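You operate a simulated robot arm through the tools that you are given. There is no shell and no other tool. Be economical: measure what you need, move in short steps, check, and stop when the job is done.

Carry out the task below with a simulated robot arm. There is one attempt and no reset: what you move stays moved.

## Task
Put things in order on the top of the bench. At the end: the base socket from the top of the bench stands on top of the flange; the bracket stands where the tee stood; the sleeve from the top of the bench is on the brown carton (marked "SEALS"); the tee from the top of the bench stands where the base socket stood; whatever was shut is shut again. Leave all else as you found it, and nothing knocked over.

Only the result counts: the job must be done as asked and must still hold three seconds after the hand-in. Knocking over, shifting, dropping, spilling or breaking anything else fails it. Lids that push on must go on centred and level and be pressed home; caps that screw on are set level and turned clockwise until they are tight.

## Robot
A 7-joint arm with a two-finger parallel gripper, fixed in place. Base frame: the origin is at the foot of the arm, x ahead of it, y to its left, z up; the work surface is at about z = 0. Units: cm, rad, N and s.
With the tool pointing down near the work surface it reaches from about 24 to 62 cm from the base axis. Its first joint turns from -1.152 to 1.152 rad. Payload 2.6 kg.
The TCP is the grasp point between the finger pads, 3 cm short of the fingertips. In the tool frame z runs along the fingers and y along their closing line. Largest opening 9.4 cm; finger width 2.8, thickness 1; the body of the gripper, 5 by 9.6 cm, starts 5.5 cm behind the TCP.
Orientation is told as [roll, pitch, yaw] about the base's x, y, z axes, in that order, counted from this pose: with the fingers straight down and closing along the base's y, the tool's x points along the base's -x, its y along +y and its z along -z.

## Interface
- The arm moves only by the tool move_arm. Its argument "steps" is text: rows parted by semicolons, each of 7 numbers parted by spaces: the turn, a rotation vector about the base's x, y, z in rad, then the shift along the base's x, y, z in cm, then the closure, from 0 (fully open) to 1 (shut). In form: wx wy wz x y z grip; .... A call has 1 to 8 rows; each row is the pose to reach, as a shift and turn from the pose commanded when the call began. A row lasts 0.2 s, in which the tool goes at most 5 cm and 0.15 rad; a call with a longer step from one row to the next is refused whole, and so is a gripper value outside its range. A pose out of reach is approached as far as the arm can. The call stops where the force on the tool passes 40 N (or 10 N more than at its start, if that is more) or the arm is blocked; 0.2 s more then pass. Each finger travels about 7.2 cm/s and halts on what it meets, pressing with about 32 N; the grip force reading is that of the motor and also rises with nothing between the fingers. The clock runs only during rows and for 0.2 s after the last one: add rows that repeat a pose to give the fingers time. It gives the time, the measured TCP pose, the force on the tool (base axes), the opening and the grip force at its end, in the units of the frame above (readings bear some noise).
- Cameras (640 x 400 px; columns grow to the right, rows downward): "scene" is fixed at [2.32, 42.37, 56.55]; the picture's right is [-0.86, -0.51, 0.00], its down [-0.29, 0.49, -0.82] and it looks along [0.42, -0.71, -0.57] (base axes); focal length 315 px, centre (320, 200). "wrist" rides on the gripper at [7.6, 1.4, -10.2] in the tool frame; the picture's right is [-0.18, 0.98, 0.00], its down [-0.75, -0.14, -0.64] and it looks along [-0.63, -0.12, 0.77] (tool axes); focal length 243 px, centre (320, 200). There is no depth. A picture from a camera that has moved, and an enlarged one, comes with that camera's place and axes in the base frame and with its lens.
- get_image(camera): a new picture of that camera. No time passes.
- close_up(camera, box): a new picture of the part [left, top, right, bottom] of that camera's present view, enlarged. No time passes.
- hand_in(): hands the job in; it is judged then, once.

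Go step by step. Nothing tells you positions but the pictures and the camera data: compare them with the known pose of the tool, close in by small moves and look again before you grip or let go. The budget is 120 turns and 64 pictures, counting those below and the enlarged ones. Unless the task says otherwise, let go and move clear before handing in, and close with one line.

The tools are called after "Request:" by a JSON object that holds its "fn" and its "kwargs". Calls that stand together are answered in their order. move_arm: Moves the arm, as the interface text tells. Its arguments: {"type":"object","properties":{"steps":{"type":"string"}},"required":["steps"]} The other tools are called the same way: get_image (camera) takes a picture; close_up (camera, box) takes an enlarged picture of a part of a camera's view; hand_in () hands the job in.

At the start:

```text
clock: 0.0
position: [32.78, -21.17, 28.97]
tool_rot: [0.001, 0.001, 0.0]
wrist_force: [-0.6, 0.8, -0.4]
finger_gap: 9.41
grip_force: 0.0
```

scene: 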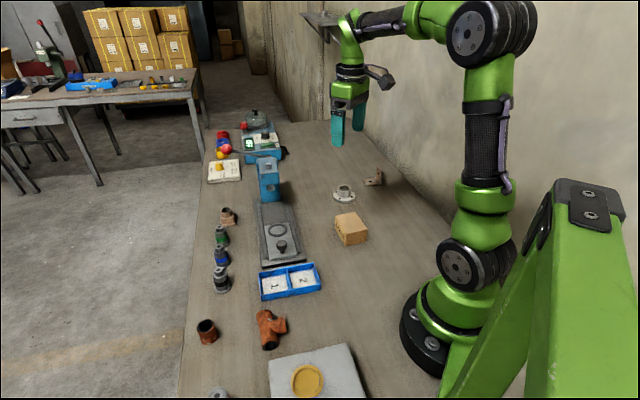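
wrist: 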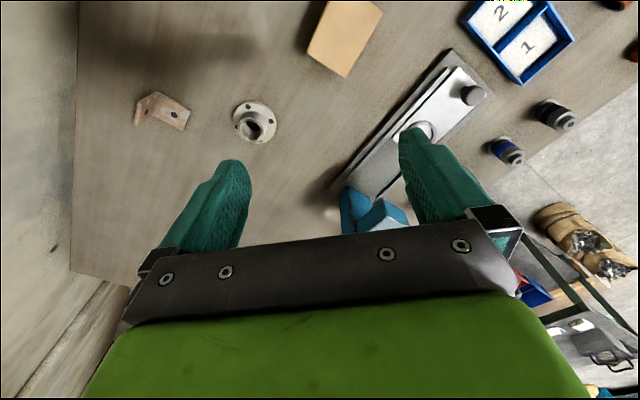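

The bench shows a flange, bracket, carton, a tray, a tee or two, sleeves and sockets. I'll look closer to identify each one.

Request:
{"fn": "close_up", "kwargs": {"camera": "scene", "box": [180, 180, 340, 280]}}

Request:
{"fn": "close_up", "kwargs": {"camera": "scene", "box": [180, 280, 372, 400]}}

Request:
{"fn": "close_up", "kwargs": {"camera": "scene", "box": [190, 100, 318, 180]}}

Request:
{"fn": "close_up", "kwargs": {"camera": "scene", "box": [300, 160, 428, 240]}}

```text
4.00 times, centred on (260, 230) of scene
camera zoom: at [2.32, 42.37, 56.55], right [-0.86, -0.51, 0.0], down [-0.29, 0.49, -0.82], along [0.42, -0.71, -0.57], focal length 1259 px, centre (560, 80)
```

zoom: 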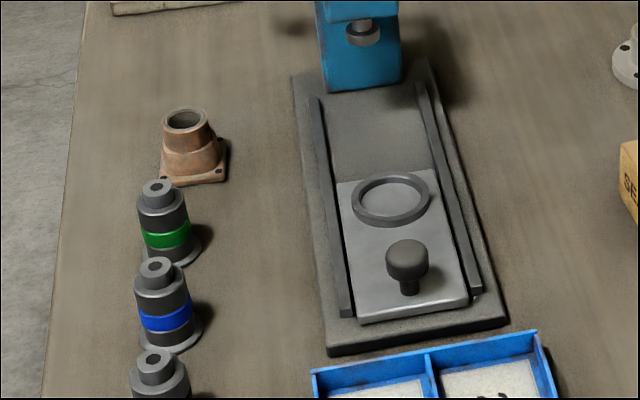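

```text
3.33 times, centred on (276, 340) of scene
camera zoom: at [2.32, 42.37, 56.55], right [-0.86, -0.51, 0.0], down [-0.29, 0.49, -0.82], along [0.42, -0.71, -0.57], focal length 1049 px, centre (467, -267)
```

zoom: 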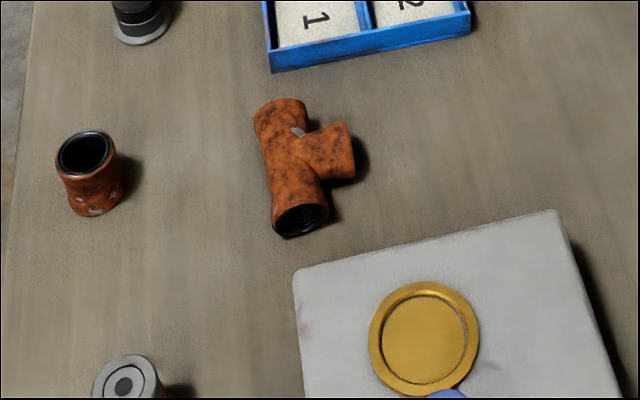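

```text
5.00 times, centred on (254, 140) of scene
camera zoom: at [2.32, 42.37, 56.55], right [-0.86, -0.51, 0.0], down [-0.29, 0.49, -0.82], along [0.42, -0.71, -0.57], focal length 1574 px, centre (650, 500)
```

zoom: 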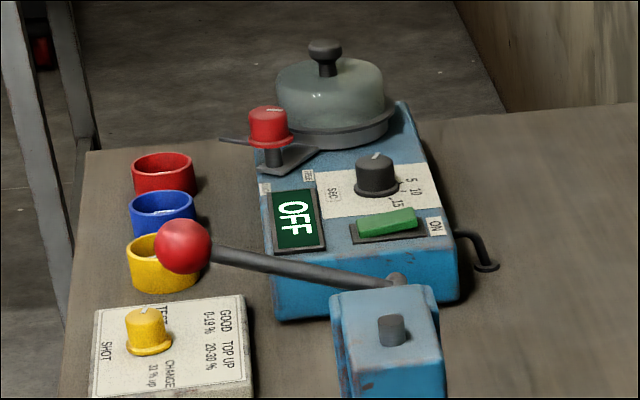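

```text
5.00 times, centred on (364, 200) of scene
camera zoom: at [2.32, 42.37, 56.55], right [-0.86, -0.51, 0.0], down [-0.29, 0.49, -0.82], along [0.42, -0.71, -0.57], focal length 1574 px, centre (100, 200)
```

zoom: 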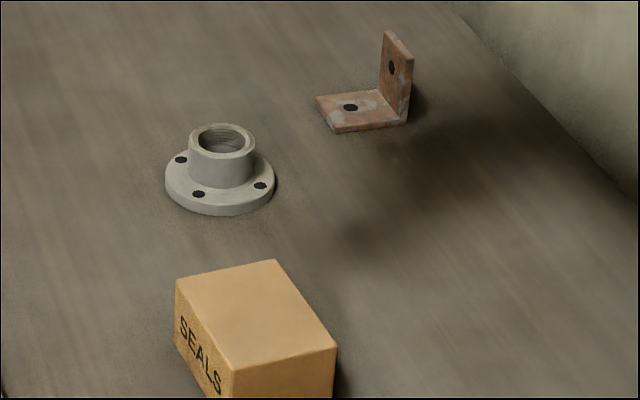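

The base socket is the brown piece with a square foot at about (61,-5). The sleeve is at (38,23), the tee at (29,17), the flange at (38,-34) and the bracket at (34,-47). I'll move over the base socket first, keeping high.

Request:
{"fn": "move_arm", "kwargs": {"steps": "0 0 0 0 5 0 0; 0 0 0 3 9 0 0; 0 0 0 7 12 0 0; 0 0 0 11.5 14 0 0; 0 0 0 16 15.7 0 0; 0 0 0 20 15.7 -3 0; 0 0 0 24 15.7 -6 0; 0 0 0 26 15.7 -10 0"}}

Request:
{"fn": "get_image", "kwargs": {"camera": "wrist"}}

```text
clock: 1.8
position: [58.82, -5.44, 18.82]
tool_rot: [0.0, -0.002, 0.001]
wrist_force: [0.8, 1.0, -1.5]
finger_gap: 9.38
grip_force: 0.1
```

```text
57 pictures are left
camera wrist: at [51.2, -4.09, 28.96], right [0.18, 0.98, 0.0], down [0.75, -0.14, 0.64], along [0.63, -0.12, -0.77], focal length 243 px, centre (320, 200)
```

wrist: 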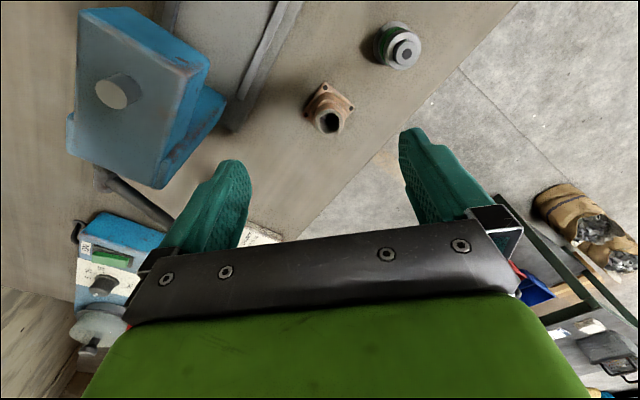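

Request:
{"fn": "close_up", "kwargs": {"camera": "wrist", "box": [272, 60, 400, 140]}}

Request:
{"fn": "close_up", "kwargs": {"camera": "scene", "box": [205, 195, 253, 225]}}

```text
5.00 times, centred on (336, 100) of wrist
camera zoom: at [51.2, -4.09, 28.96], right [0.18, 0.98, 0.0], down [0.75, -0.14, 0.64], along [0.63, -0.12, -0.77], focal length 1213 px, centre (240, 700)
```

zoom: 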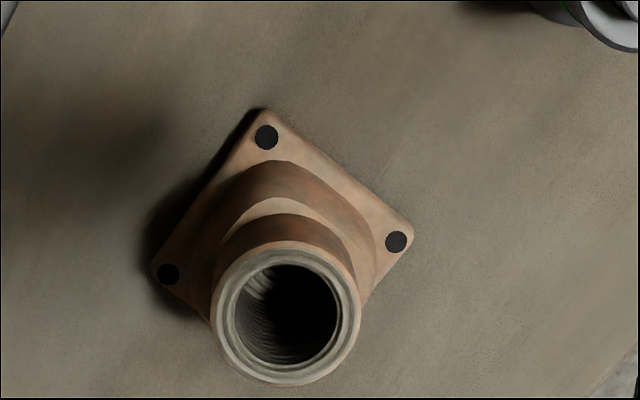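

```text
13.33 times, centred on (229, 210) of scene
camera zoom: at [2.31, 42.37, 56.55], right [-0.86, -0.51, 0.0], down [-0.29, 0.49, -0.82], along [0.42, -0.71, -0.57], focal length 4197 px, centre (1533, 67)
```

zoom: 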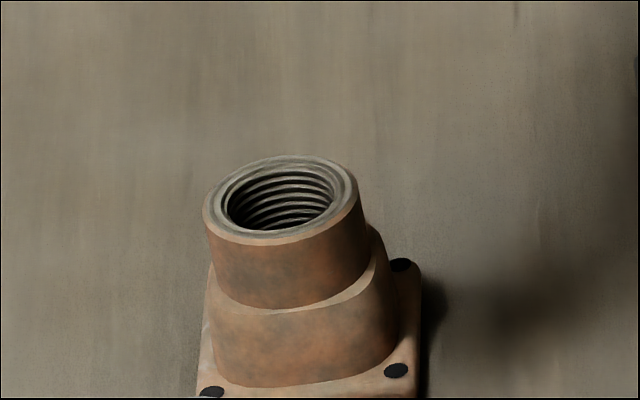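

The socket's centre is at about (61.2,-5.05) and it is 4.4 cm tall. I'll descend with the fingers partly closed and look before gripping.

Request:
{"fn": "move_arm", "kwargs": {"steps": "0 0 0 1.2 0.2 -4 0.2; 0 0 0 2.4 0.4 -7 0.3; 0 0 0 2.4 0.4 -9.5 0.3; 0 0 0 2.4 0.4 -9.5 0.3"}}

Request:
{"fn": "get_image", "kwargs": {"camera": "wrist"}}

```text
clock: 2.8
position: [61.33, -5.06, 9.56]
tool_rot: [0.001, 0.003, 0.0]
wrist_force: [0.0, 0.4, 0.6]
finger_gap: 6.57
grip_force: 0.0
```

```text
54 pictures are left
camera wrist: at [53.68, -3.85, 19.76], right [0.18, 0.98, 0.0], down [0.76, -0.14, 0.64], along [0.63, -0.12, -0.77], focal length 243 px, centre (320, 200)
```

wrist: 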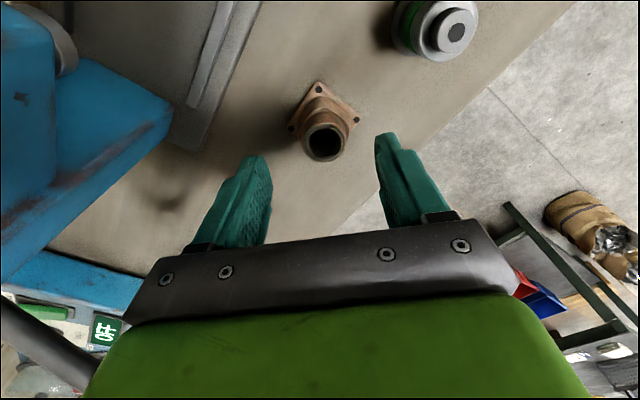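

Request:
{"fn": "move_arm", "kwargs": {"steps": "0 0 0 -0.1 0.05 -3 0.3; 0 0 0 -0.1 0.05 -5.2 0.3; 0 0 0 -0.1 0.05 -5.2 0.5; 0 0 0 -0.1 0.05 -5.2 0.8; 0 0 0 -0.1 0.05 -5.2 1; 0 0 0 -0.1 0.05 -5.2 1"}}

Request:
{"fn": "close_up", "kwargs": {"camera": "wrist", "box": [200, 50, 440, 200]}}

```text
clock: 4.2
position: [61.88, -5.25, 4.33]
tool_rot: [0.0, 0.002, -0.001]
wrist_force: [-0.5, -1.0, 1.2]
finger_gap: 5.18
grip_force: 31.7
out of reach, approached as far as the arm can: row 1, 2, 3, 4, 5, 6
```

```text
2.67 times, centred on (320, 125) of wrist
camera zoom: at [54.15, -3.84, 14.53], right [0.18, 0.98, 0.0], down [0.75, -0.14, 0.64], along [0.63, -0.12, -0.77], focal length 647 px, centre (320, 400)
```

zoom: 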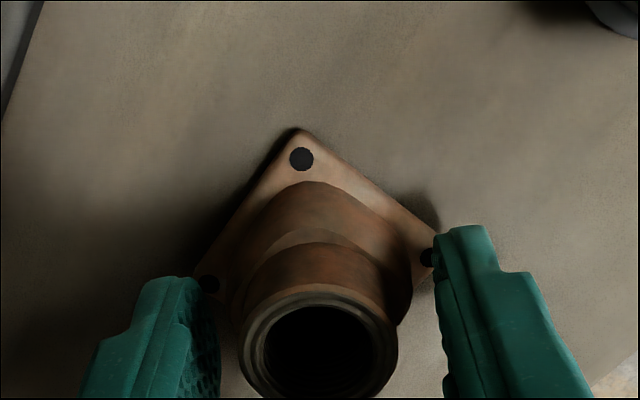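

The fingers met the foot plate corners with the tool slightly too far out. I'll reopen, rise about 1 cm and re-centre.

Request:
{"fn": "move_arm", "kwargs": {"steps": "0 0 0 0 0 0 0.6; 0 0 0 0 0 0 0.3; 0 0 0 0 0 1.2 0.3; 0 0 0 0 0 1.2 0.3"}}

Request:
{"fn": "close_up", "kwargs": {"camera": "wrist", "box": [200, 50, 440, 200]}}

```text
clock: 5.2
position: [61.91, -5.27, 5.64]
tool_rot: [0.0, 0.0, -0.001]
wrist_force: [-0.5, -0.5, 0.0]
finger_gap: 6.59
grip_force: 0.2
```

```text
2.67 times, centred on (320, 125) of wrist
camera zoom: at [54.16, -3.9, 15.75], right [0.18, 0.98, 0.0], down [0.75, -0.14, 0.64], along [0.63, -0.12, -0.77], focal length 647 px, centre (320, 400)
```

zoom: 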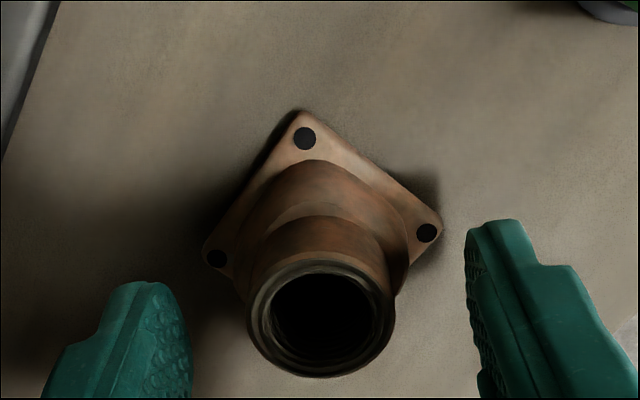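

Request:
{"fn": "move_arm", "kwargs": {"steps": "0 0 0 -0.6 0 0 0.3; 0 0 0 -0.6 0 -0.4 0.3; 0 0 0 -0.6 0 -0.4 0.3"}}

```text
clock: 6.0
position: [61.78, -5.34, 5.35]
tool_rot: [0.0, 0.002, 0.0]
wrist_force: [-0.1, -0.1, 0.0]
finger_gap: 6.57
grip_force: 0.0
out of reach, approached as far as the arm can: row 1, 2, 3
```

The offset of 0.5 cm along the finger width is harmless, because the pads are ±1.4 cm wide. I'll grip here and test-lift.

Request:
{"fn": "move_arm", "kwargs": {"steps": "0 0 0 0 0 0 0.5; 0 0 0 0 0 0 0.8; 0 0 0 0 0 0 1; 0 0 0 0 0 0 1; 0 0 0 0 0 2 1; 0 0 0 0 0 5 1"}}

Request:
{"fn": "close_up", "kwargs": {"camera": "wrist", "box": [160, 0, 480, 200]}}

```text
clock: 7.4
position: [61.35, -4.83, 10.32]
tool_rot: [0.001, 0.0, 0.0]
wrist_force: [-0.3, -0.8, 1.6]
finger_gap: 0.0
grip_force: 31.9
```

```text
2.00 times, centred on (320, 100) of wrist
camera zoom: at [53.78, -3.47, 20.5], right [0.18, 0.98, 0.0], down [0.75, -0.14, 0.64], along [0.63, -0.12, -0.77], focal length 485 px, centre (320, 400)
```

zoom: 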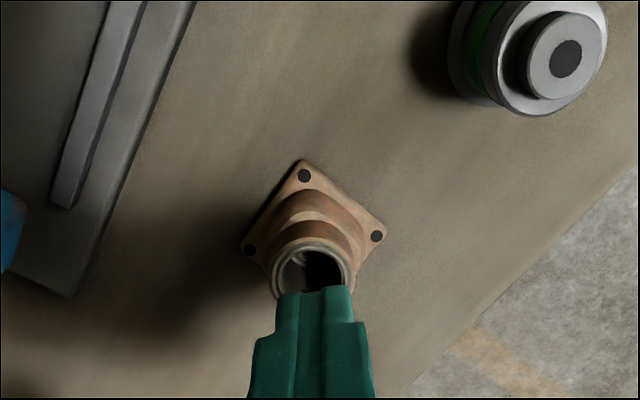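

The fingers closed to zero, so they slipped off the top. I'll open, descend lower than before (tips just above the foot plate), close, and check the gap before lifting.

Request:
{"fn": "move_arm", "kwargs": {"steps": "0 0 0 0 0 0 0.6; 0 0 0 0 0 0 0.3; 0 0 0 -0.1 -0.35 0 0.3; 0 0 0 -0.1 -0.35 -3 0.3; 0 0 0 -0.1 -0.35 -5.4 0.3; 0 0 0 -0.1 -0.35 -5.4 0.3"}}

Request:
{"fn": "close_up", "kwargs": {"camera": "wrist", "box": [200, 50, 440, 200]}}

Request:
{"fn": "close_up", "kwargs": {"camera": "scene", "box": [189, 170, 269, 220]}}

```text
clock: 8.8
position: [61.74, -5.4, 4.95]
tool_rot: [0.001, 0.001, -0.001]
wrist_force: [0.6, -0.2, -0.1]
finger_gap: 6.59
grip_force: 0.0
```

```text
2.67 times, centred on (320, 125) of wrist
camera zoom: at [54.1, -3.99, 15.12], right [0.18, 0.98, 0.0], down [0.75, -0.14, 0.64], along [0.63, -0.12, -0.77], focal length 647 px, centre (320, 400)
```

zoom: 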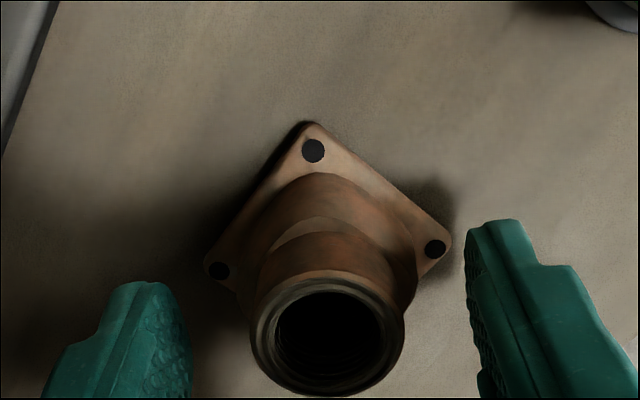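

```text
8.00 times, centred on (229, 195) of scene
camera zoom: at [2.32, 42.37, 56.55], right [-0.86, -0.51, 0.0], down [-0.29, 0.49, -0.82], along [0.42, -0.71, -0.57], focal length 2518 px, centre (1048, 240)
```

zoom: 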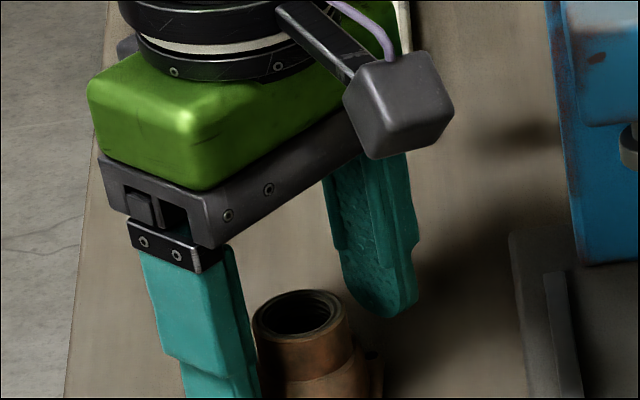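

Request:
{"fn": "move_arm", "kwargs": {"steps": "0 0 0 0 0 0 0.5; 0 0 0 0 0 0 0.8; 0 0 0 0 0 0 1; 0 0 0 0 0 0 1; 0 0 0 0 0 0 1"}}

Request:
{"fn": "close_up", "kwargs": {"camera": "wrist", "box": [200, 50, 440, 200]}}

```text
clock: 10.0
position: [61.67, -5.39, 5.01]
tool_rot: [0.001, -0.001, 0.002]
wrist_force: [-0.9, 0.7, -0.4]
finger_gap: 5.16
grip_force: 31.6
```

```text
2.67 times, centred on (320, 125) of wrist
camera zoom: at [54.1, -4.01, 15.13], right [0.18, 0.98, 0.0], down [0.75, -0.14, 0.64], along [0.63, -0.12, -0.77], focal length 647 px, centre (320, 400)
```

zoom: 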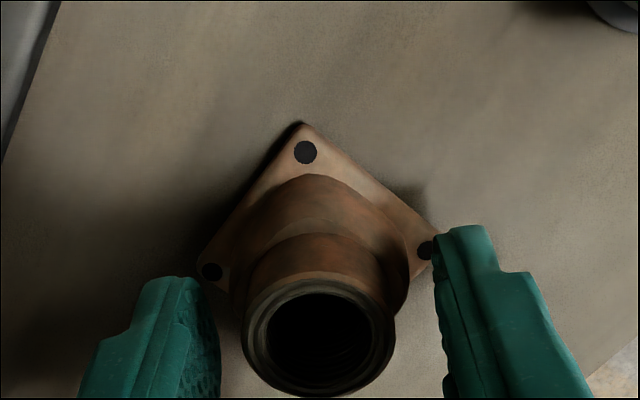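

Request:
{"fn": "move_arm", "kwargs": {"steps": "0 0 0 0 0 0.3 1; 0 0 0 0 0 0.7 1; 0 0 0 0 0 1 1; 0 0 0 0 0 1 1"}}

Request:
{"fn": "close_up", "kwargs": {"camera": "wrist", "box": [200, 50, 440, 200]}}

Request:
{"fn": "close_up", "kwargs": {"camera": "scene", "box": [189, 180, 269, 230]}}

```text
clock: 11.0
position: [61.62, -5.33, 5.77]
tool_rot: [0.0, 0.001, -0.001]
wrist_force: [-0.5, 0.2, -2.4]
finger_gap: 5.14
grip_force: 32.2
```

```text
2.67 times, centred on (320, 125) of wrist
camera zoom: at [53.94, -4.04, 15.98], right [0.18, 0.98, 0.0], down [0.75, -0.14, 0.64], along [0.63, -0.12, -0.77], focal length 647 px, centre (320, 400)
```

zoom: 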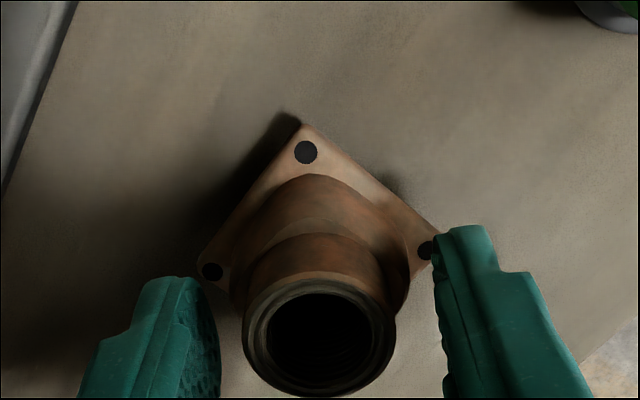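

```text
8.00 times, centred on (229, 205) of scene
camera zoom: at [2.32, 42.37, 56.55], right [-0.86, -0.51, 0.0], down [-0.29, 0.49, -0.82], along [0.42, -0.71, -0.57], focal length 2518 px, centre (1048, 160)
```

zoom: 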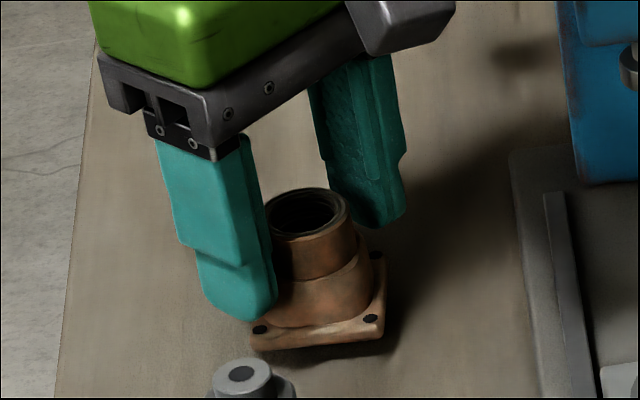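

The socket is lifted and held level, with its bottom about 5.0 cm below the TCP. I'll raise it and carry it inward, away from the press.

Request:
{"fn": "move_arm", "kwargs": {"steps": "0 0 0 0 0 2 1; 0 0 0 0 0 5 1; 0 0 0 -2 0 8 1; 0 0 0 -5 0 10 1; 0 0 0 -8.5 0 11 1; 0 0 0 -12 -1 11 1; 0 0 0 -15.5 -2 11 1; 0 0 0 -18 -4 11 1"}}

Request:
{"fn": "move_arm", "kwargs": {"steps": "0 0 0 -1 -3.5 0 1; 0 0 0 -2 -7 0 1; 0 0 0 -3 -10.5 0 1; 0 0 0 -4 -14 0 1; 0 0 0 -4.5 -17.5 0 1; 0 0 0 -5 -20 0 1; 0 0 0 -5 -21.5 0 1; 0 0 0 -5 -21.5 0 1"}}

Request:
{"fn": "get_image", "kwargs": {"camera": "wrist"}}

Request:
{"fn": "get_image", "kwargs": {"camera": "scene"}}

```text
clock: 12.8
position: [43.33, -9.54, 16.92]
tool_rot: [-0.001, -0.001, 0.0]
wrist_force: [-0.6, 0.6, -2.1]
finger_gap: 5.16
grip_force: 32.0
```

```text
clock: 14.6
position: [38.58, -30.99, 16.85]
tool_rot: [0.0, 0.0, -0.001]
wrist_force: [-0.8, 0.0, -3.0]
finger_gap: 5.16
grip_force: 31.9
```

```text
45 pictures are left
camera wrist: at [30.91, -29.65, 27.05], right [0.18, 0.98, 0.0], down [0.75, -0.14, 0.64], along [0.63, -0.12, -0.77], focal length 243 px, centre (320, 200)
```

wrist: 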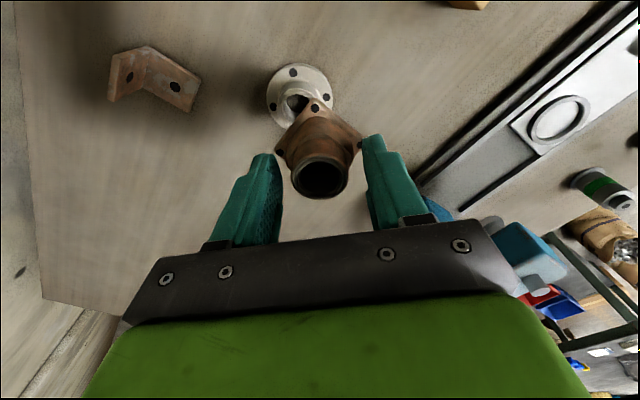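

```text
44 pictures are left
```

scene: 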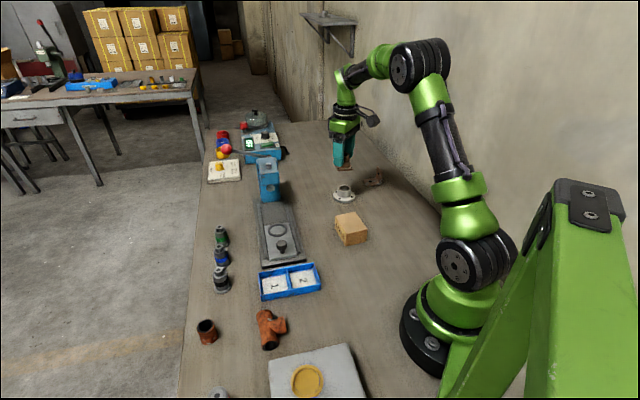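

The flange looks to be at about (38.1,-33.2). I'll shift slightly so it isn't hidden by the socket and measure again.

Request:
{"fn": "move_arm", "kwargs": {"steps": "0 0 0 3 -2 0 1; 0 0 0 3.5 -2.2 0 1; 0 0 0 3.5 -2.2 0 1"}}

Request:
{"fn": "close_up", "kwargs": {"camera": "wrist", "box": [200, 0, 440, 150]}}

```text
clock: 15.4
position: [41.97, -33.09, 16.83]
tool_rot: [-0.001, 0.001, 0.0]
wrist_force: [-0.6, -0.8, -3.1]
finger_gap: 5.18
grip_force: 32.2
```

```text
2.67 times, centred on (320, 75) of wrist
camera zoom: at [34.38, -31.72, 27.05], right [0.18, 0.98, 0.0], down [0.75, -0.14, 0.64], along [0.63, -0.12, -0.77], focal length 647 px, centre (320, 533)
```

zoom: 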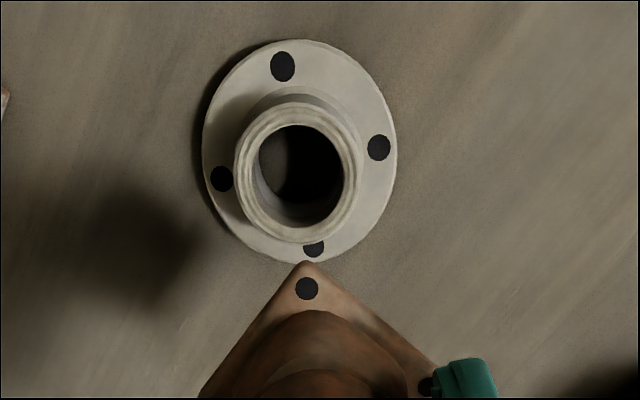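

Request:
{"fn": "move_arm", "kwargs": {"steps": "0 0 0 -3.2 -0.1 0 1; 0 0 0 -3.2 -0.1 -3 1; 0 0 0 -3.2 -0.1 -6.3 1; 0 0 0 -3.2 -0.1 -6.3 1"}}

Request:
{"fn": "close_up", "kwargs": {"camera": "wrist", "box": [200, 50, 440, 200]}}

Request:
{"fn": "close_up", "kwargs": {"camera": "scene", "box": [304, 150, 384, 200]}}

```text
clock: 16.4
position: [38.94, -33.31, 10.58]
tool_rot: [0.001, 0.0, 0.0]
wrist_force: [0.4, -0.2, -2.7]
finger_gap: 5.17
grip_force: 32.2
```

```text
2.67 times, centred on (320, 125) of wrist
camera zoom: at [31.34, -31.85, 20.75], right [0.18, 0.98, 0.0], down [0.75, -0.14, 0.64], along [0.63, -0.12, -0.77], focal length 647 px, centre (320, 400)
```

zoom: 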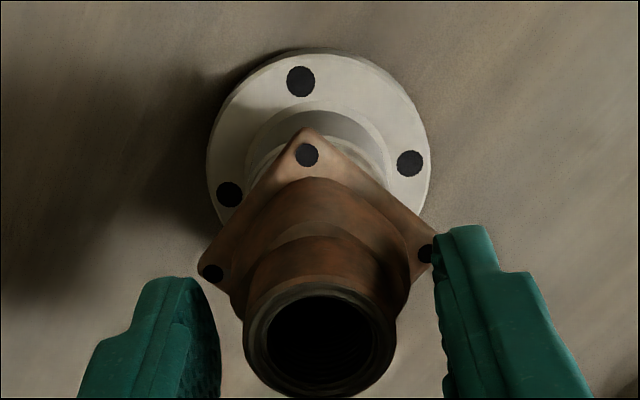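

```text
8.00 times, centred on (344, 175) of scene
camera zoom: at [2.32, 42.37, 56.55], right [-0.86, -0.51, 0.0], down [-0.29, 0.49, -0.82], along [0.42, -0.71, -0.57], focal length 2518 px, centre (128, 400)
```

zoom: 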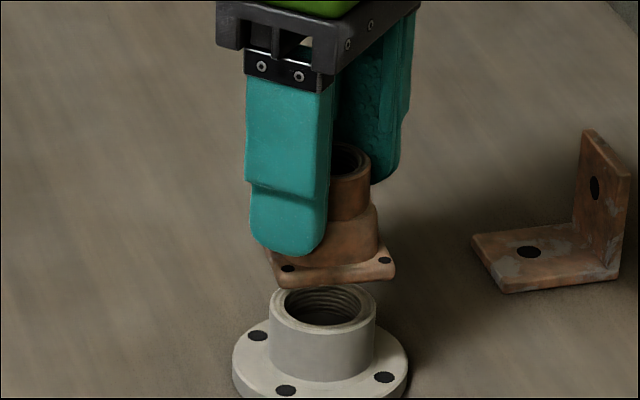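

Alignment over the flange is good from both views. I'll lower in small steps.

Request:
{"fn": "move_arm", "kwargs": {"steps": "0 0 0 0 0 -0.7 1; 0 0 0 0 0 -1.2 1; 0 0 0 0 0 -1.5 1; 0 0 0 0 0 -1.7 1; 0 0 0 0 0 -1.7 1"}}

Request:
{"fn": "close_up", "kwargs": {"camera": "scene", "box": [304, 160, 384, 210]}}

```text
clock: 17.6
position: [38.75, -33.27, 8.78]
tool_rot: [-0.001, -0.002, 0.0]
wrist_force: [0.3, -0.2, -2.4]
finger_gap: 5.14
grip_force: 32.4
```

```text
8.00 times, centred on (344, 185) of scene
camera zoom: at [2.32, 42.37, 56.55], right [-0.86, -0.51, 0.0], down [-0.29, 0.49, -0.82], along [0.42, -0.71, -0.57], focal length 2518 px, centre (128, 320)
```

zoom: 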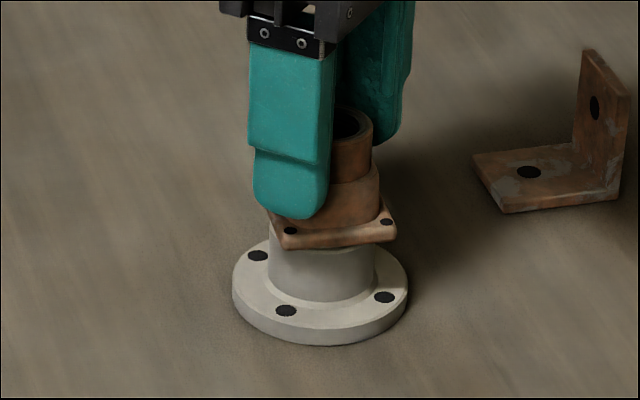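

Request:
{"fn": "move_arm", "kwargs": {"steps": "0 0 0 0 0 -0.15 1; 0 0 0 0 0 -0.3 1; 0 0 0 0 0 -0.3 1"}}

```text
clock: 18.4
position: [38.81, -33.17, 8.53]
tool_rot: [-0.002, 0.002, 0.001]
wrist_force: [0.4, 0.5, -2.4]
finger_gap: 5.2
grip_force: 32.1
```

Request:
{"fn": "move_arm", "kwargs": {"steps": "0 0 0 0 0 -0.1 1; 0 0 0 0 0 -0.2 1; 0 0 0 0 0 -0.2 1"}}

Request:
{"fn": "close_up", "kwargs": {"camera": "scene", "box": [328, 175, 376, 205]}}

```text
clock: 19.2
position: [38.92, -33.29, 8.37]
tool_rot: [-0.002, -0.001, -0.002]
wrist_force: [-5.1, 3.7, 15.4]
finger_gap: 5.17
grip_force: 32.8
```

```text
13.33 times, centred on (352, 190) of scene
camera zoom: at [2.31, 42.38, 56.55], right [-0.86, -0.51, 0.0], down [-0.29, 0.49, -0.82], along [0.42, -0.71, -0.57], focal length 4197 px, centre (-107, 333)
```

zoom: 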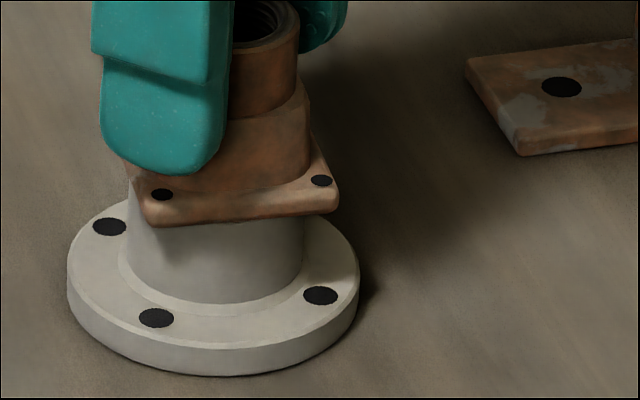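

It is in contact at 15 N. I'll ease off, release, and lift clear.

Request:
{"fn": "move_arm", "kwargs": {"steps": "0 0 0 0 0 0.1 1; 0 0 0 0 0 0.1 0.7; 0 0 0 0 0 0.1 0.4; 0 0 0 0 0 0.1 0.2; 0 0 0 0 0 0.1 0.2"}}

Request:
{"fn": "move_arm", "kwargs": {"steps": "0 0 0 0 0 2 0.2; 0 0 0 0 0 5 0.2; 0 0 0 0 0 9 0.1; 0 0 0 0 0 12 0; 0 0 0 -3 0 14 0"}}

Request:
{"fn": "get_image", "kwargs": {"camera": "wrist"}}

Request:
{"fn": "close_up", "kwargs": {"camera": "scene", "box": [304, 150, 400, 210]}}

```text
clock: 20.4
position: [38.79, -33.12, 8.44]
tool_rot: [0.001, 0.0, 0.001]
wrist_force: [-0.1, -0.4, -0.3]
finger_gap: 7.52
grip_force: 0.1
```

```text
clock: 21.6
position: [35.97, -33.13, 22.5]
tool_rot: [0.0, 0.002, 0.003]
wrist_force: [0.7, 0.7, -0.3]
finger_gap: 9.43
grip_force: 0.0
```

```text
38 pictures are left
camera wrist: at [28.43, -31.73, 32.7], right [0.18, 0.98, 0.0], down [0.75, -0.14, 0.64], along [0.63, -0.12, -0.77], focal length 243 px, centre (320, 200)
```

wrist: 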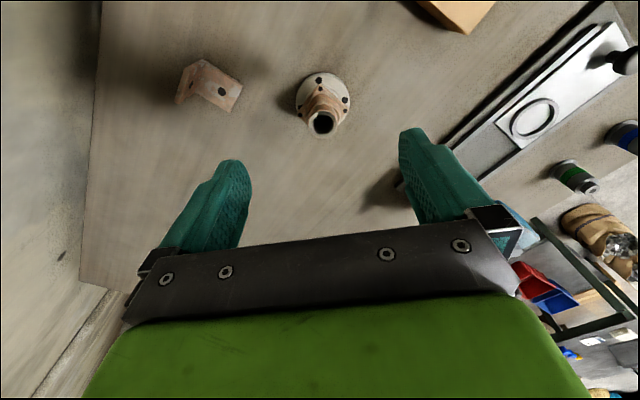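

```text
6.67 times, centred on (352, 180) of scene
camera zoom: at [2.32, 42.37, 56.55], right [-0.86, -0.51, 0.0], down [-0.29, 0.49, -0.82], along [0.42, -0.71, -0.57], focal length 2099 px, centre (107, 333)
```

zoom: 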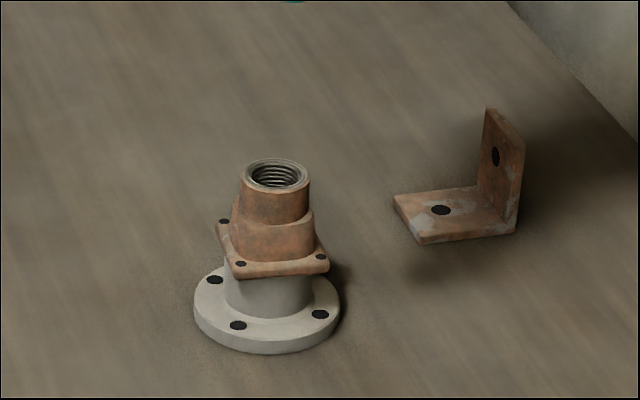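

The socket stands cleanly on the flange. Now I'll move over to the tee and sleeve to measure them.

Request:
{"fn": "move_arm", "kwargs": {"steps": "0 0 0 0 5 0 0; 0 0 0 0 10 0 0; 0 0 0 0 15 0 0; 0 0 0 0 20 0 0; 0 0 0 0 25 0 0; 0 0 0 0 30 0 0; 0 0 0 0 35 0 0; 0 0 0 0 40 0 0"}}

Request:
{"fn": "move_arm", "kwargs": {"steps": "0 0 0 -0.5 4 0 0; 0 0 0 -1 8 -1 0; 0 0 0 -1.5 11 -2 0; 0 0 0 -1.5 11 -2 0"}}

Request:
{"fn": "get_image", "kwargs": {"camera": "wrist"}}

```text
clock: 23.4
position: [36.1, 6.86, 22.46]
tool_rot: [0.001, -0.001, -0.003]
wrist_force: [0.7, -0.5, 0.3]
finger_gap: 9.41
grip_force: 0.0
```

```text
clock: 24.4
position: [34.18, 18.0, 20.56]
tool_rot: [0.0, 0.0, -0.001]
wrist_force: [-0.3, -0.3, 0.6]
finger_gap: 9.39
grip_force: 0.1
```

```text
36 pictures are left
camera wrist: at [26.61, 19.26, 30.72], right [0.18, 0.98, 0.0], down [0.75, -0.14, 0.64], along [0.63, -0.12, -0.77], focal length 243 px, centre (320, 200)
```

wrist: 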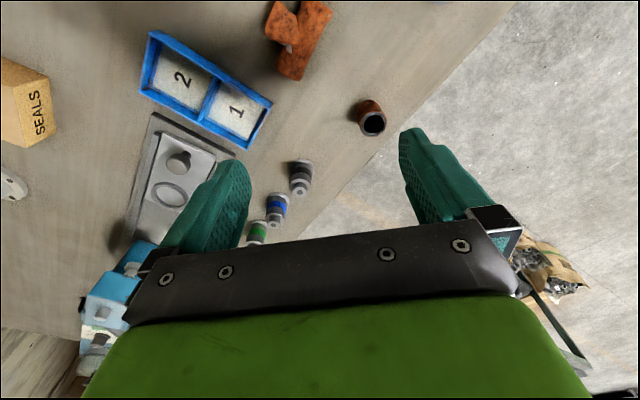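

The sleeve is at about (38.2,23.1). I'll move above it and check.

Request:
{"fn": "move_arm", "kwargs": {"steps": "0 0 0 2 2.5 -3 0.2; 0 0 0 4 5.1 -6 0.3; 0 0 0 4 5.1 -10 0.3; 0 0 0 4 5.1 -10 0.3"}}

Request:
{"fn": "close_up", "kwargs": {"camera": "wrist", "box": [160, 0, 480, 200]}}

```text
clock: 25.4
position: [38.21, 22.76, 10.24]
tool_rot: [0.0, -0.001, 0.001]
wrist_force: [-0.1, -0.1, -0.1]
finger_gap: 6.56
grip_force: 0.0
```

```text
2.00 times, centred on (320, 100) of wrist
camera zoom: at [30.5, 24.19, 20.55], right [0.18, 0.98, 0.0], down [0.75, -0.14, 0.64], along [0.63, -0.12, -0.77], focal length 485 px, centre (320, 400)
```

zoom: 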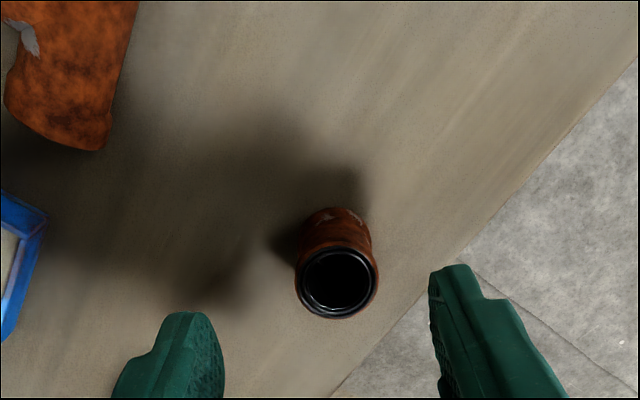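

Request:
{"fn": "move_arm", "kwargs": {"steps": "0 0 0 0.3 0.5 -3 0.3; 0 0 0 0.3 0.5 -6 0.3; 0 0 0 0.3 0.5 -6 0.3; 0 0 0 0.3 0.5 -6 0.6; 0 0 0 0.3 0.5 -6 0.9; 0 0 0 0.3 0.5 -6 1; 0 0 0 0.3 0.5 -6 1"}}

Request:
{"fn": "close_up", "kwargs": {"camera": "wrist", "box": [160, 0, 480, 200]}}

```text
clock: 27.0
position: [38.35, 23.38, 4.48]
tool_rot: [0.0, -0.001, 0.0]
wrist_force: [0.6, 0.0, -0.4]
finger_gap: 3.05
grip_force: 31.5
```

```text
2.00 times, centred on (320, 100) of wrist
camera zoom: at [30.74, 24.64, 14.62], right [0.18, 0.98, 0.0], down [0.75, -0.14, 0.64], along [0.63, -0.12, -0.77], focal length 485 px, centre (320, 400)
```

zoom: 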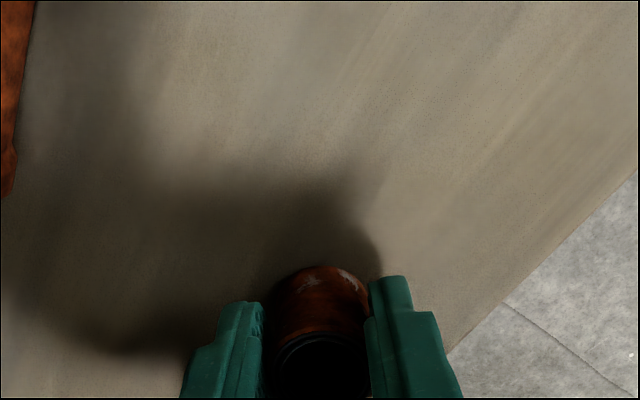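

Sleeve gripped at 3.05 cm. I'll lift it and carry it over toward the carton, keeping high.

Request:
{"fn": "move_arm", "kwargs": {"steps": "0 0 0 0 0 3 1; 0 0 0 0 0 7 1; 0 0 0 0 0 11.5 1; 0 0 0 0 -2 15 1; 0 0 0 0 -6 16 1; 0 0 0 -0.5 -10.5 16 1; 0 0 0 -1 -15 16 1; 0 0 0 -1.5 -19.5 16 1"}}

Request:
{"fn": "move_arm", "kwargs": {"steps": "0 0 0 -0.5 -4.5 0 1; 0 0 0 -1 -9 0 1; 0 0 0 -2 -13.5 0 1; 0 0 0 -3 -17.5 0 1; 0 0 0 -4 -20.5 0 1; 0 0 0 -4 -20.5 0 1"}}

Request:
{"fn": "get_image", "kwargs": {"camera": "wrist"}}

```text
clock: 28.8
position: [37.06, 3.94, 20.33]
tool_rot: [0.0, 0.001, 0.002]
wrist_force: [0.0, 0.2, -0.8]
finger_gap: 3.04
grip_force: 32.0
```

```text
clock: 30.2
position: [33.3, -16.82, 20.32]
tool_rot: [-0.001, -0.001, 0.0]
wrist_force: [0.0, -1.4, -2.5]
finger_gap: 3.06
grip_force: 32.1
```

```text
33 pictures are left
camera wrist: at [25.63, -15.44, 30.57], right [0.18, 0.98, 0.0], down [0.75, -0.14, 0.64], along [0.63, -0.12, -0.77], focal length 243 px, centre (320, 200)
```

wrist: 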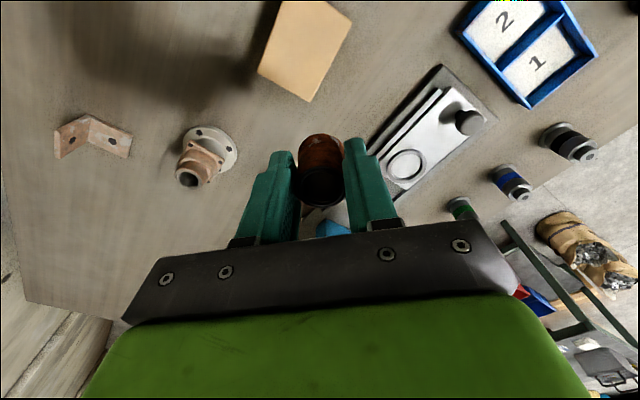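

Request:
{"fn": "close_up", "kwargs": {"camera": "scene", "box": [314, 195, 394, 245]}}

```text
8.00 times, centred on (354, 220) of scene
camera zoom: at [2.32, 42.37, 56.55], right [-0.86, -0.51, 0.0], down [-0.29, 0.49, -0.82], along [0.42, -0.71, -0.57], focal length 2518 px, centre (48, 40)
```

zoom: 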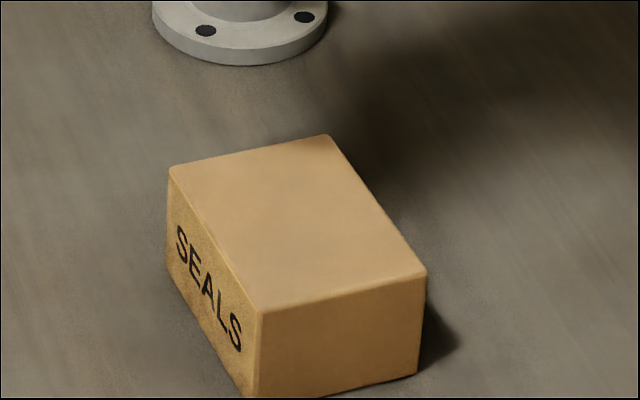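

The carton's top centre is at about (28.6,-17.6) and z is about 4.4. I'll lower the sleeve to just above it.

Request:
{"fn": "move_arm", "kwargs": {"steps": "0 0 0 -3 -0.5 -2 1; 0 0 0 -4.8 -0.75 -5 1; 0 0 0 -4.8 -0.75 -8 1; 0 0 0 -4.8 -0.75 -10 1; 0 0 0 -4.8 -0.75 -10 1"}}

Request:
{"fn": "close_up", "kwargs": {"camera": "scene", "box": [314, 185, 394, 235]}}

Request:
{"fn": "close_up", "kwargs": {"camera": "wrist", "box": [160, 0, 480, 200]}}

```text
clock: 31.4
position: [28.34, -17.12, 10.39]
tool_rot: [0.001, -0.001, 0.001]
wrist_force: [0.3, 0.1, -1.3]
finger_gap: 3.07
grip_force: 31.5
```

```text
8.00 times, centred on (354, 210) of scene
camera zoom: at [2.32, 42.37, 56.55], right [-0.86, -0.51, 0.0], down [-0.29, 0.49, -0.82], along [0.42, -0.71, -0.57], focal length 2518 px, centre (48, 120)
```

zoom: 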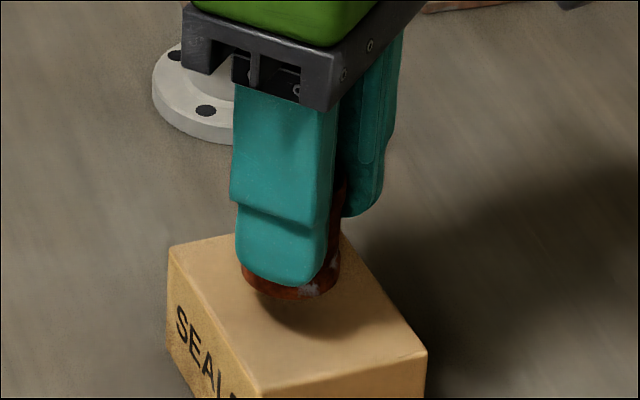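

```text
2.00 times, centred on (320, 100) of wrist
camera zoom: at [20.8, -15.78, 20.55], right [0.18, 0.98, 0.0], down [0.75, -0.14, 0.64], along [0.63, -0.12, -0.77], focal length 485 px, centre (320, 400)
```

zoom: 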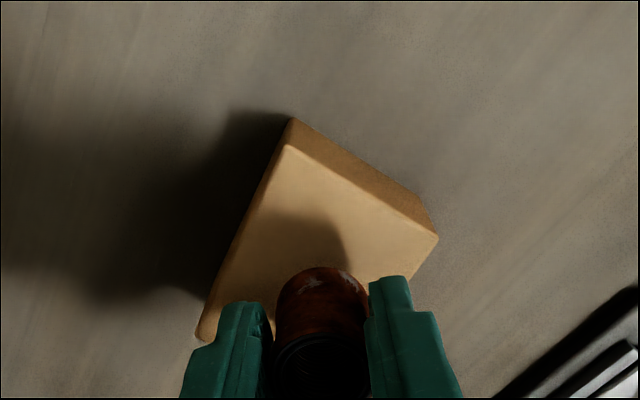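

The sleeve is centred over the carton. Lowering gently.

Request:
{"fn": "move_arm", "kwargs": {"steps": "0 0 0 0.1 -0.15 -0.5 1; 0 0 0 0.1 -0.15 -1 1; 0 0 0 0.1 -0.15 -1.3 1; 0 0 0 0.1 -0.15 -1.3 1"}}

Request:
{"fn": "close_up", "kwargs": {"camera": "scene", "box": [330, 200, 378, 230]}}

```text
clock: 32.4
position: [28.53, -17.44, 8.94]
tool_rot: [0.0, 0.0, 0.0]
wrist_force: [-0.2, 0.9, -1.2]
finger_gap: 3.08
grip_force: 31.8
```

```text
13.33 times, centred on (354, 215) of scene
camera zoom: at [2.32, 42.37, 56.55], right [-0.86, -0.51, 0.0], down [-0.29, 0.49, -0.82], along [0.42, -0.71, -0.57], focal length 4197 px, centre (-133, 0)
```

zoom: 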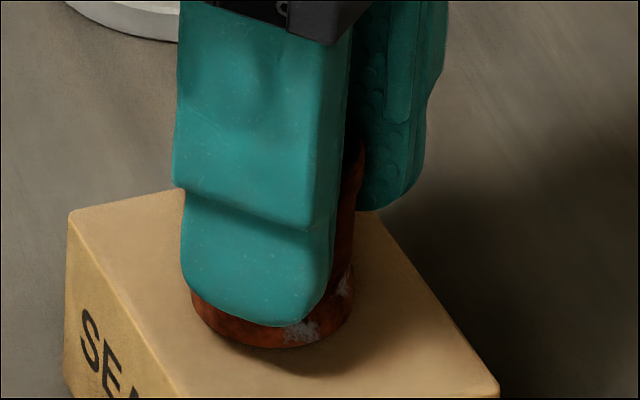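

Request:
{"fn": "move_arm", "kwargs": {"steps": "0 0 0 0 0 -0.15 1; 0 0 0 0 0 -0.3 1; 0 0 0 0 0 -0.3 1"}}

```text
clock: 33.2
position: [28.55, -17.49, 8.87]
tool_rot: [0.0, -0.003, 0.002]
wrist_force: [-0.3, 7.4, 28.5]
finger_gap: 3.08
grip_force: 32.0
```

Request:
{"fn": "move_arm", "kwargs": {"steps": "0 0 0 0 0 0.2 1; 0 0 0 0 0 0.2 0.8; 0 0 0 0 0 0.2 0.5; 0 0 0 0 0 0.2 0.4; 0 0 0 0 0 0.2 0.4; 0 0 0 0 0 3 0.4; 0 0 0 0 0 7.5 0.2; 0 0 0 0 0 11 0"}}

Request:
{"fn": "get_image", "kwargs": {"camera": "scene"}}

```text
clock: 35.0
position: [28.48, -17.5, 19.66]
tool_rot: [-0.001, 0.0, 0.0]
wrist_force: [0.5, 0.1, 0.6]
finger_gap: 9.4
grip_force: 0.1
```

```text
28 pictures are left
```

scene: 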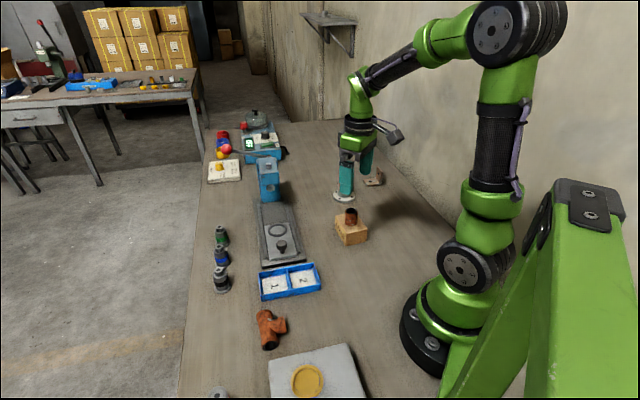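

The sleeve is on the carton. Next is the tee, so I'll move over it to measure.

Request:
{"fn": "move_arm", "kwargs": {"steps": "0 0 0 2 4 2 0; 0 0 0 4 8.5 2 0; 0 0 0 4.5 13.4 2 0; 0 0 0 4.5 18.3 2 0; 0 0 0 4.5 23.2 2 0; 0 0 0 4 28 2 0; 0 0 0 3 32 2 0; 0 0 0 2 34.5 0 0"}}

Request:
{"fn": "get_image", "kwargs": {"camera": "wrist"}}

```text
clock: 36.8
position: [30.39, 17.46, 19.89]
tool_rot: [0.0, 0.0, -0.002]
wrist_force: [-0.7, -0.7, 0.2]
finger_gap: 9.39
grip_force: 0.1
```

```text
27 pictures are left
camera wrist: at [22.77, 18.76, 30.06], right [0.19, 0.98, 0.0], down [0.75, -0.14, 0.64], along [0.63, -0.12, -0.77], focal length 243 px, centre (320, 200)
```

wrist: 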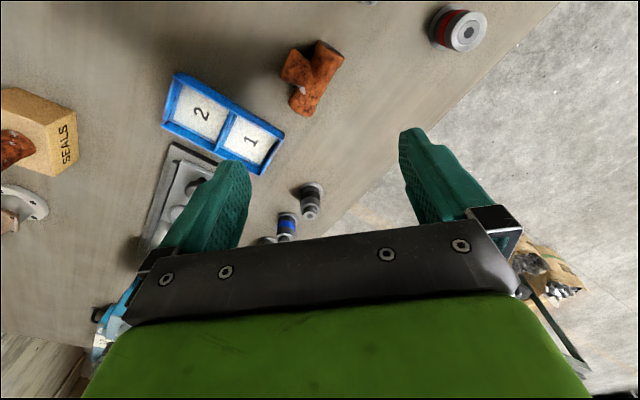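

Request:
{"fn": "close_up", "kwargs": {"camera": "wrist", "box": [256, 30, 384, 110]}}

Request:
{"fn": "close_up", "kwargs": {"camera": "scene", "box": [230, 300, 310, 350]}}

```text
5.00 times, centred on (320, 70) of wrist
camera zoom: at [22.77, 18.76, 30.06], right [0.19, 0.98, 0.0], down [0.75, -0.14, 0.64], along [0.63, -0.12, -0.77], focal length 1213 px, centre (320, 850)
```

zoom: 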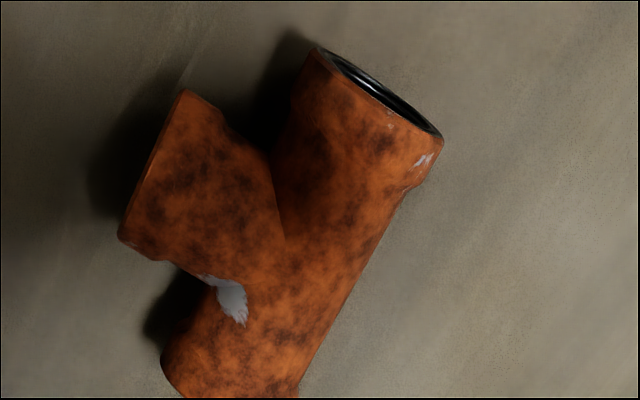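

```text
8.00 times, centred on (270, 325) of scene
camera zoom: at [2.32, 42.37, 56.55], right [-0.86, -0.51, 0.0], down [-0.29, 0.49, -0.82], along [0.42, -0.71, -0.57], focal length 2518 px, centre (720, -800)
```

zoom: 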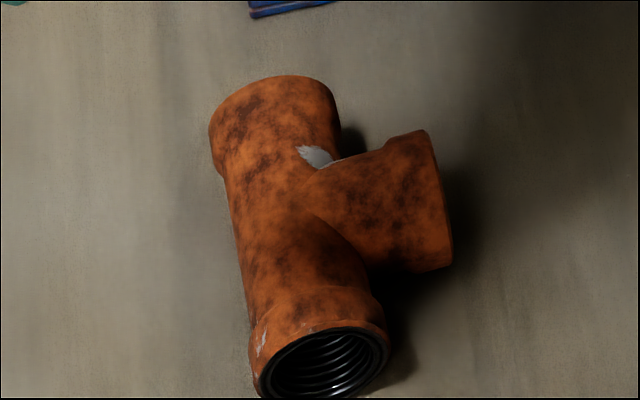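

The tee's run centre is about (29.4,16.9). Its axis points 51° from the closing line and it is about 6.8 cm long. I'll turn the gripper 0.89 rad to take it by its two run ends, then look.

Request:
{"fn": "move_arm", "kwargs": {"steps": "0 0 0.15 -0.2 -0.1 -1 0.1; 0 0 0.3 -0.4 -0.2 -2.5 0.1; 0 0 0.45 -0.6 -0.3 -4 0.1; 0 0 0.6 -0.8 -0.4 -5.5 0.1; 0 0 0.75 -1 -0.55 -7 0.1; 0 0 0.89 -1 -0.55 -8.5 0.1; 0 0 0.89 -1 -0.55 -8.5 0.1"}}

Request:
{"fn": "get_image", "kwargs": {"camera": "wrist"}}

```text
clock: 38.4
position: [29.3, 16.42, 11.41]
tool_rot: [0.001, 0.0, 0.892]
wrist_force: [-0.3, 0.5, 0.2]
finger_gap: 8.49
grip_force: 0.0
```

```text
24 pictures are left
camera wrist: at [23.39, 11.29, 21.54], right [-0.65, 0.76, 0.0], down [0.58, 0.5, 0.64], along [0.49, 0.42, -0.77], focal length 243 px, centre (320, 200)
```

wrist: 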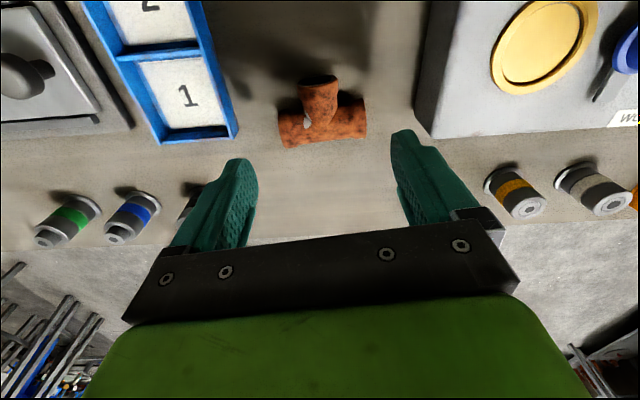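

Request:
{"fn": "move_arm", "kwargs": {"steps": "0 0 -0.03 0.25 0.55 -3 0.1; 0 0 -0.03 0.25 0.55 -5.5 0.1; 0 0 -0.03 0.25 0.55 -5.5 0.1"}}

Request:
{"fn": "get_image", "kwargs": {"camera": "wrist"}}

Request:
{"fn": "close_up", "kwargs": {"camera": "scene", "box": [206, 280, 334, 360]}}

```text
clock: 39.2
position: [29.62, 16.77, 5.91]
tool_rot: [0.001, 0.002, 0.861]
wrist_force: [0.4, -0.1, -1.1]
finger_gap: 8.44
grip_force: 0.0
```

```text
23 pictures are left
camera wrist: at [23.54, 11.86, 16.04], right [-0.62, 0.78, 0.0], down [0.6, 0.48, 0.64], along [0.5, 0.4, -0.77], focal length 243 px, centre (320, 200)
```

wrist: 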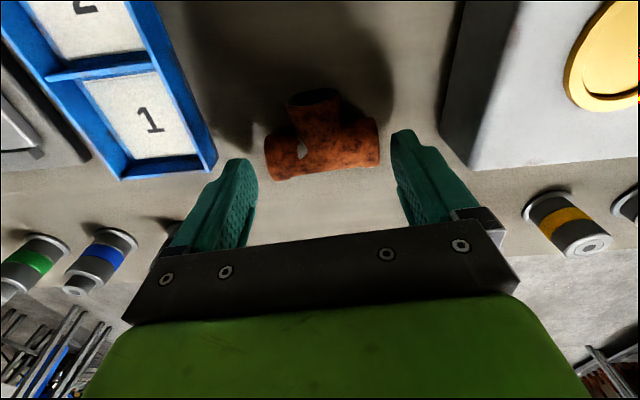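

```text
5.00 times, centred on (270, 320) of scene
camera zoom: at [2.32, 42.37, 56.55], right [-0.86, -0.51, 0.0], down [-0.29, 0.49, -0.82], along [0.42, -0.71, -0.57], focal length 1574 px, centre (570, -400)
```

zoom: 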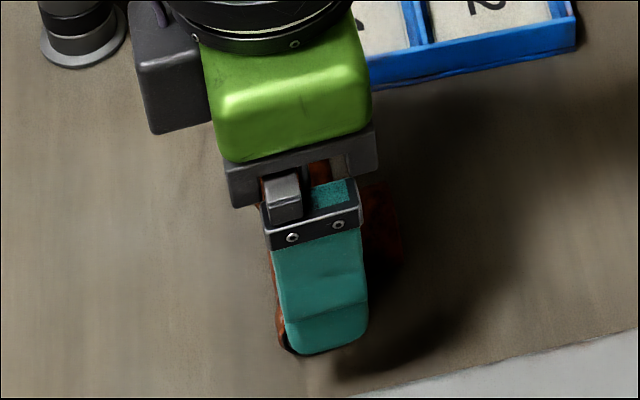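

Fingers straddle the tee's ends with clearance to the tray and the box. Lowering and closing.

Request:
{"fn": "move_arm", "kwargs": {"steps": "0 0 0 0 0 -1 0.1; 0 0 0 0 0 -2.1 0.1; 0 0 0 0 0 -2.1 0.1; 0 0 0 0 0 -2.1 0.3; 0 0 0 0 0 -2.1 0.6; 0 0 0 0 0 -2.1 1; 0 0 0 0 0 -2.1 1"}}

Request:
{"fn": "move_arm", "kwargs": {"steps": "0 0 0 0 0 0.5 1; 0 0 0 0 0 1.5 1; 0 0 0 0 0 3 1; 0 0 0 0 0 5 1; 0 0 0 0 0 5 1"}}

Request:
{"fn": "get_image", "kwargs": {"camera": "wrist"}}

```text
clock: 40.8
position: [29.65, 16.98, 3.67]
tool_rot: [-0.002, -0.001, 0.86]
wrist_force: [0.7, -0.1, -0.2]
finger_gap: 7.0
grip_force: 32.4
```

```text
clock: 42.0
position: [29.43, 16.98, 8.85]
tool_rot: [-0.001, -0.001, 0.86]
wrist_force: [0.1, 1.2, -3.1]
finger_gap: 7.0
grip_force: 31.9
```

```text
21 pictures are left
camera wrist: at [23.41, 12.1, 18.98], right [-0.62, 0.78, 0.0], down [0.6, 0.48, 0.64], along [0.5, 0.4, -0.77], focal length 243 px, centre (320, 200)
```

wrist: 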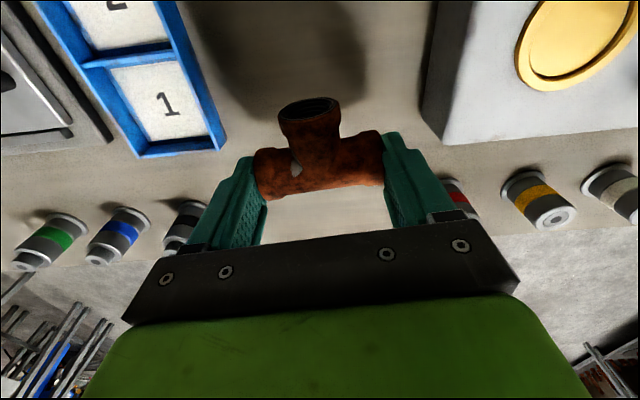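

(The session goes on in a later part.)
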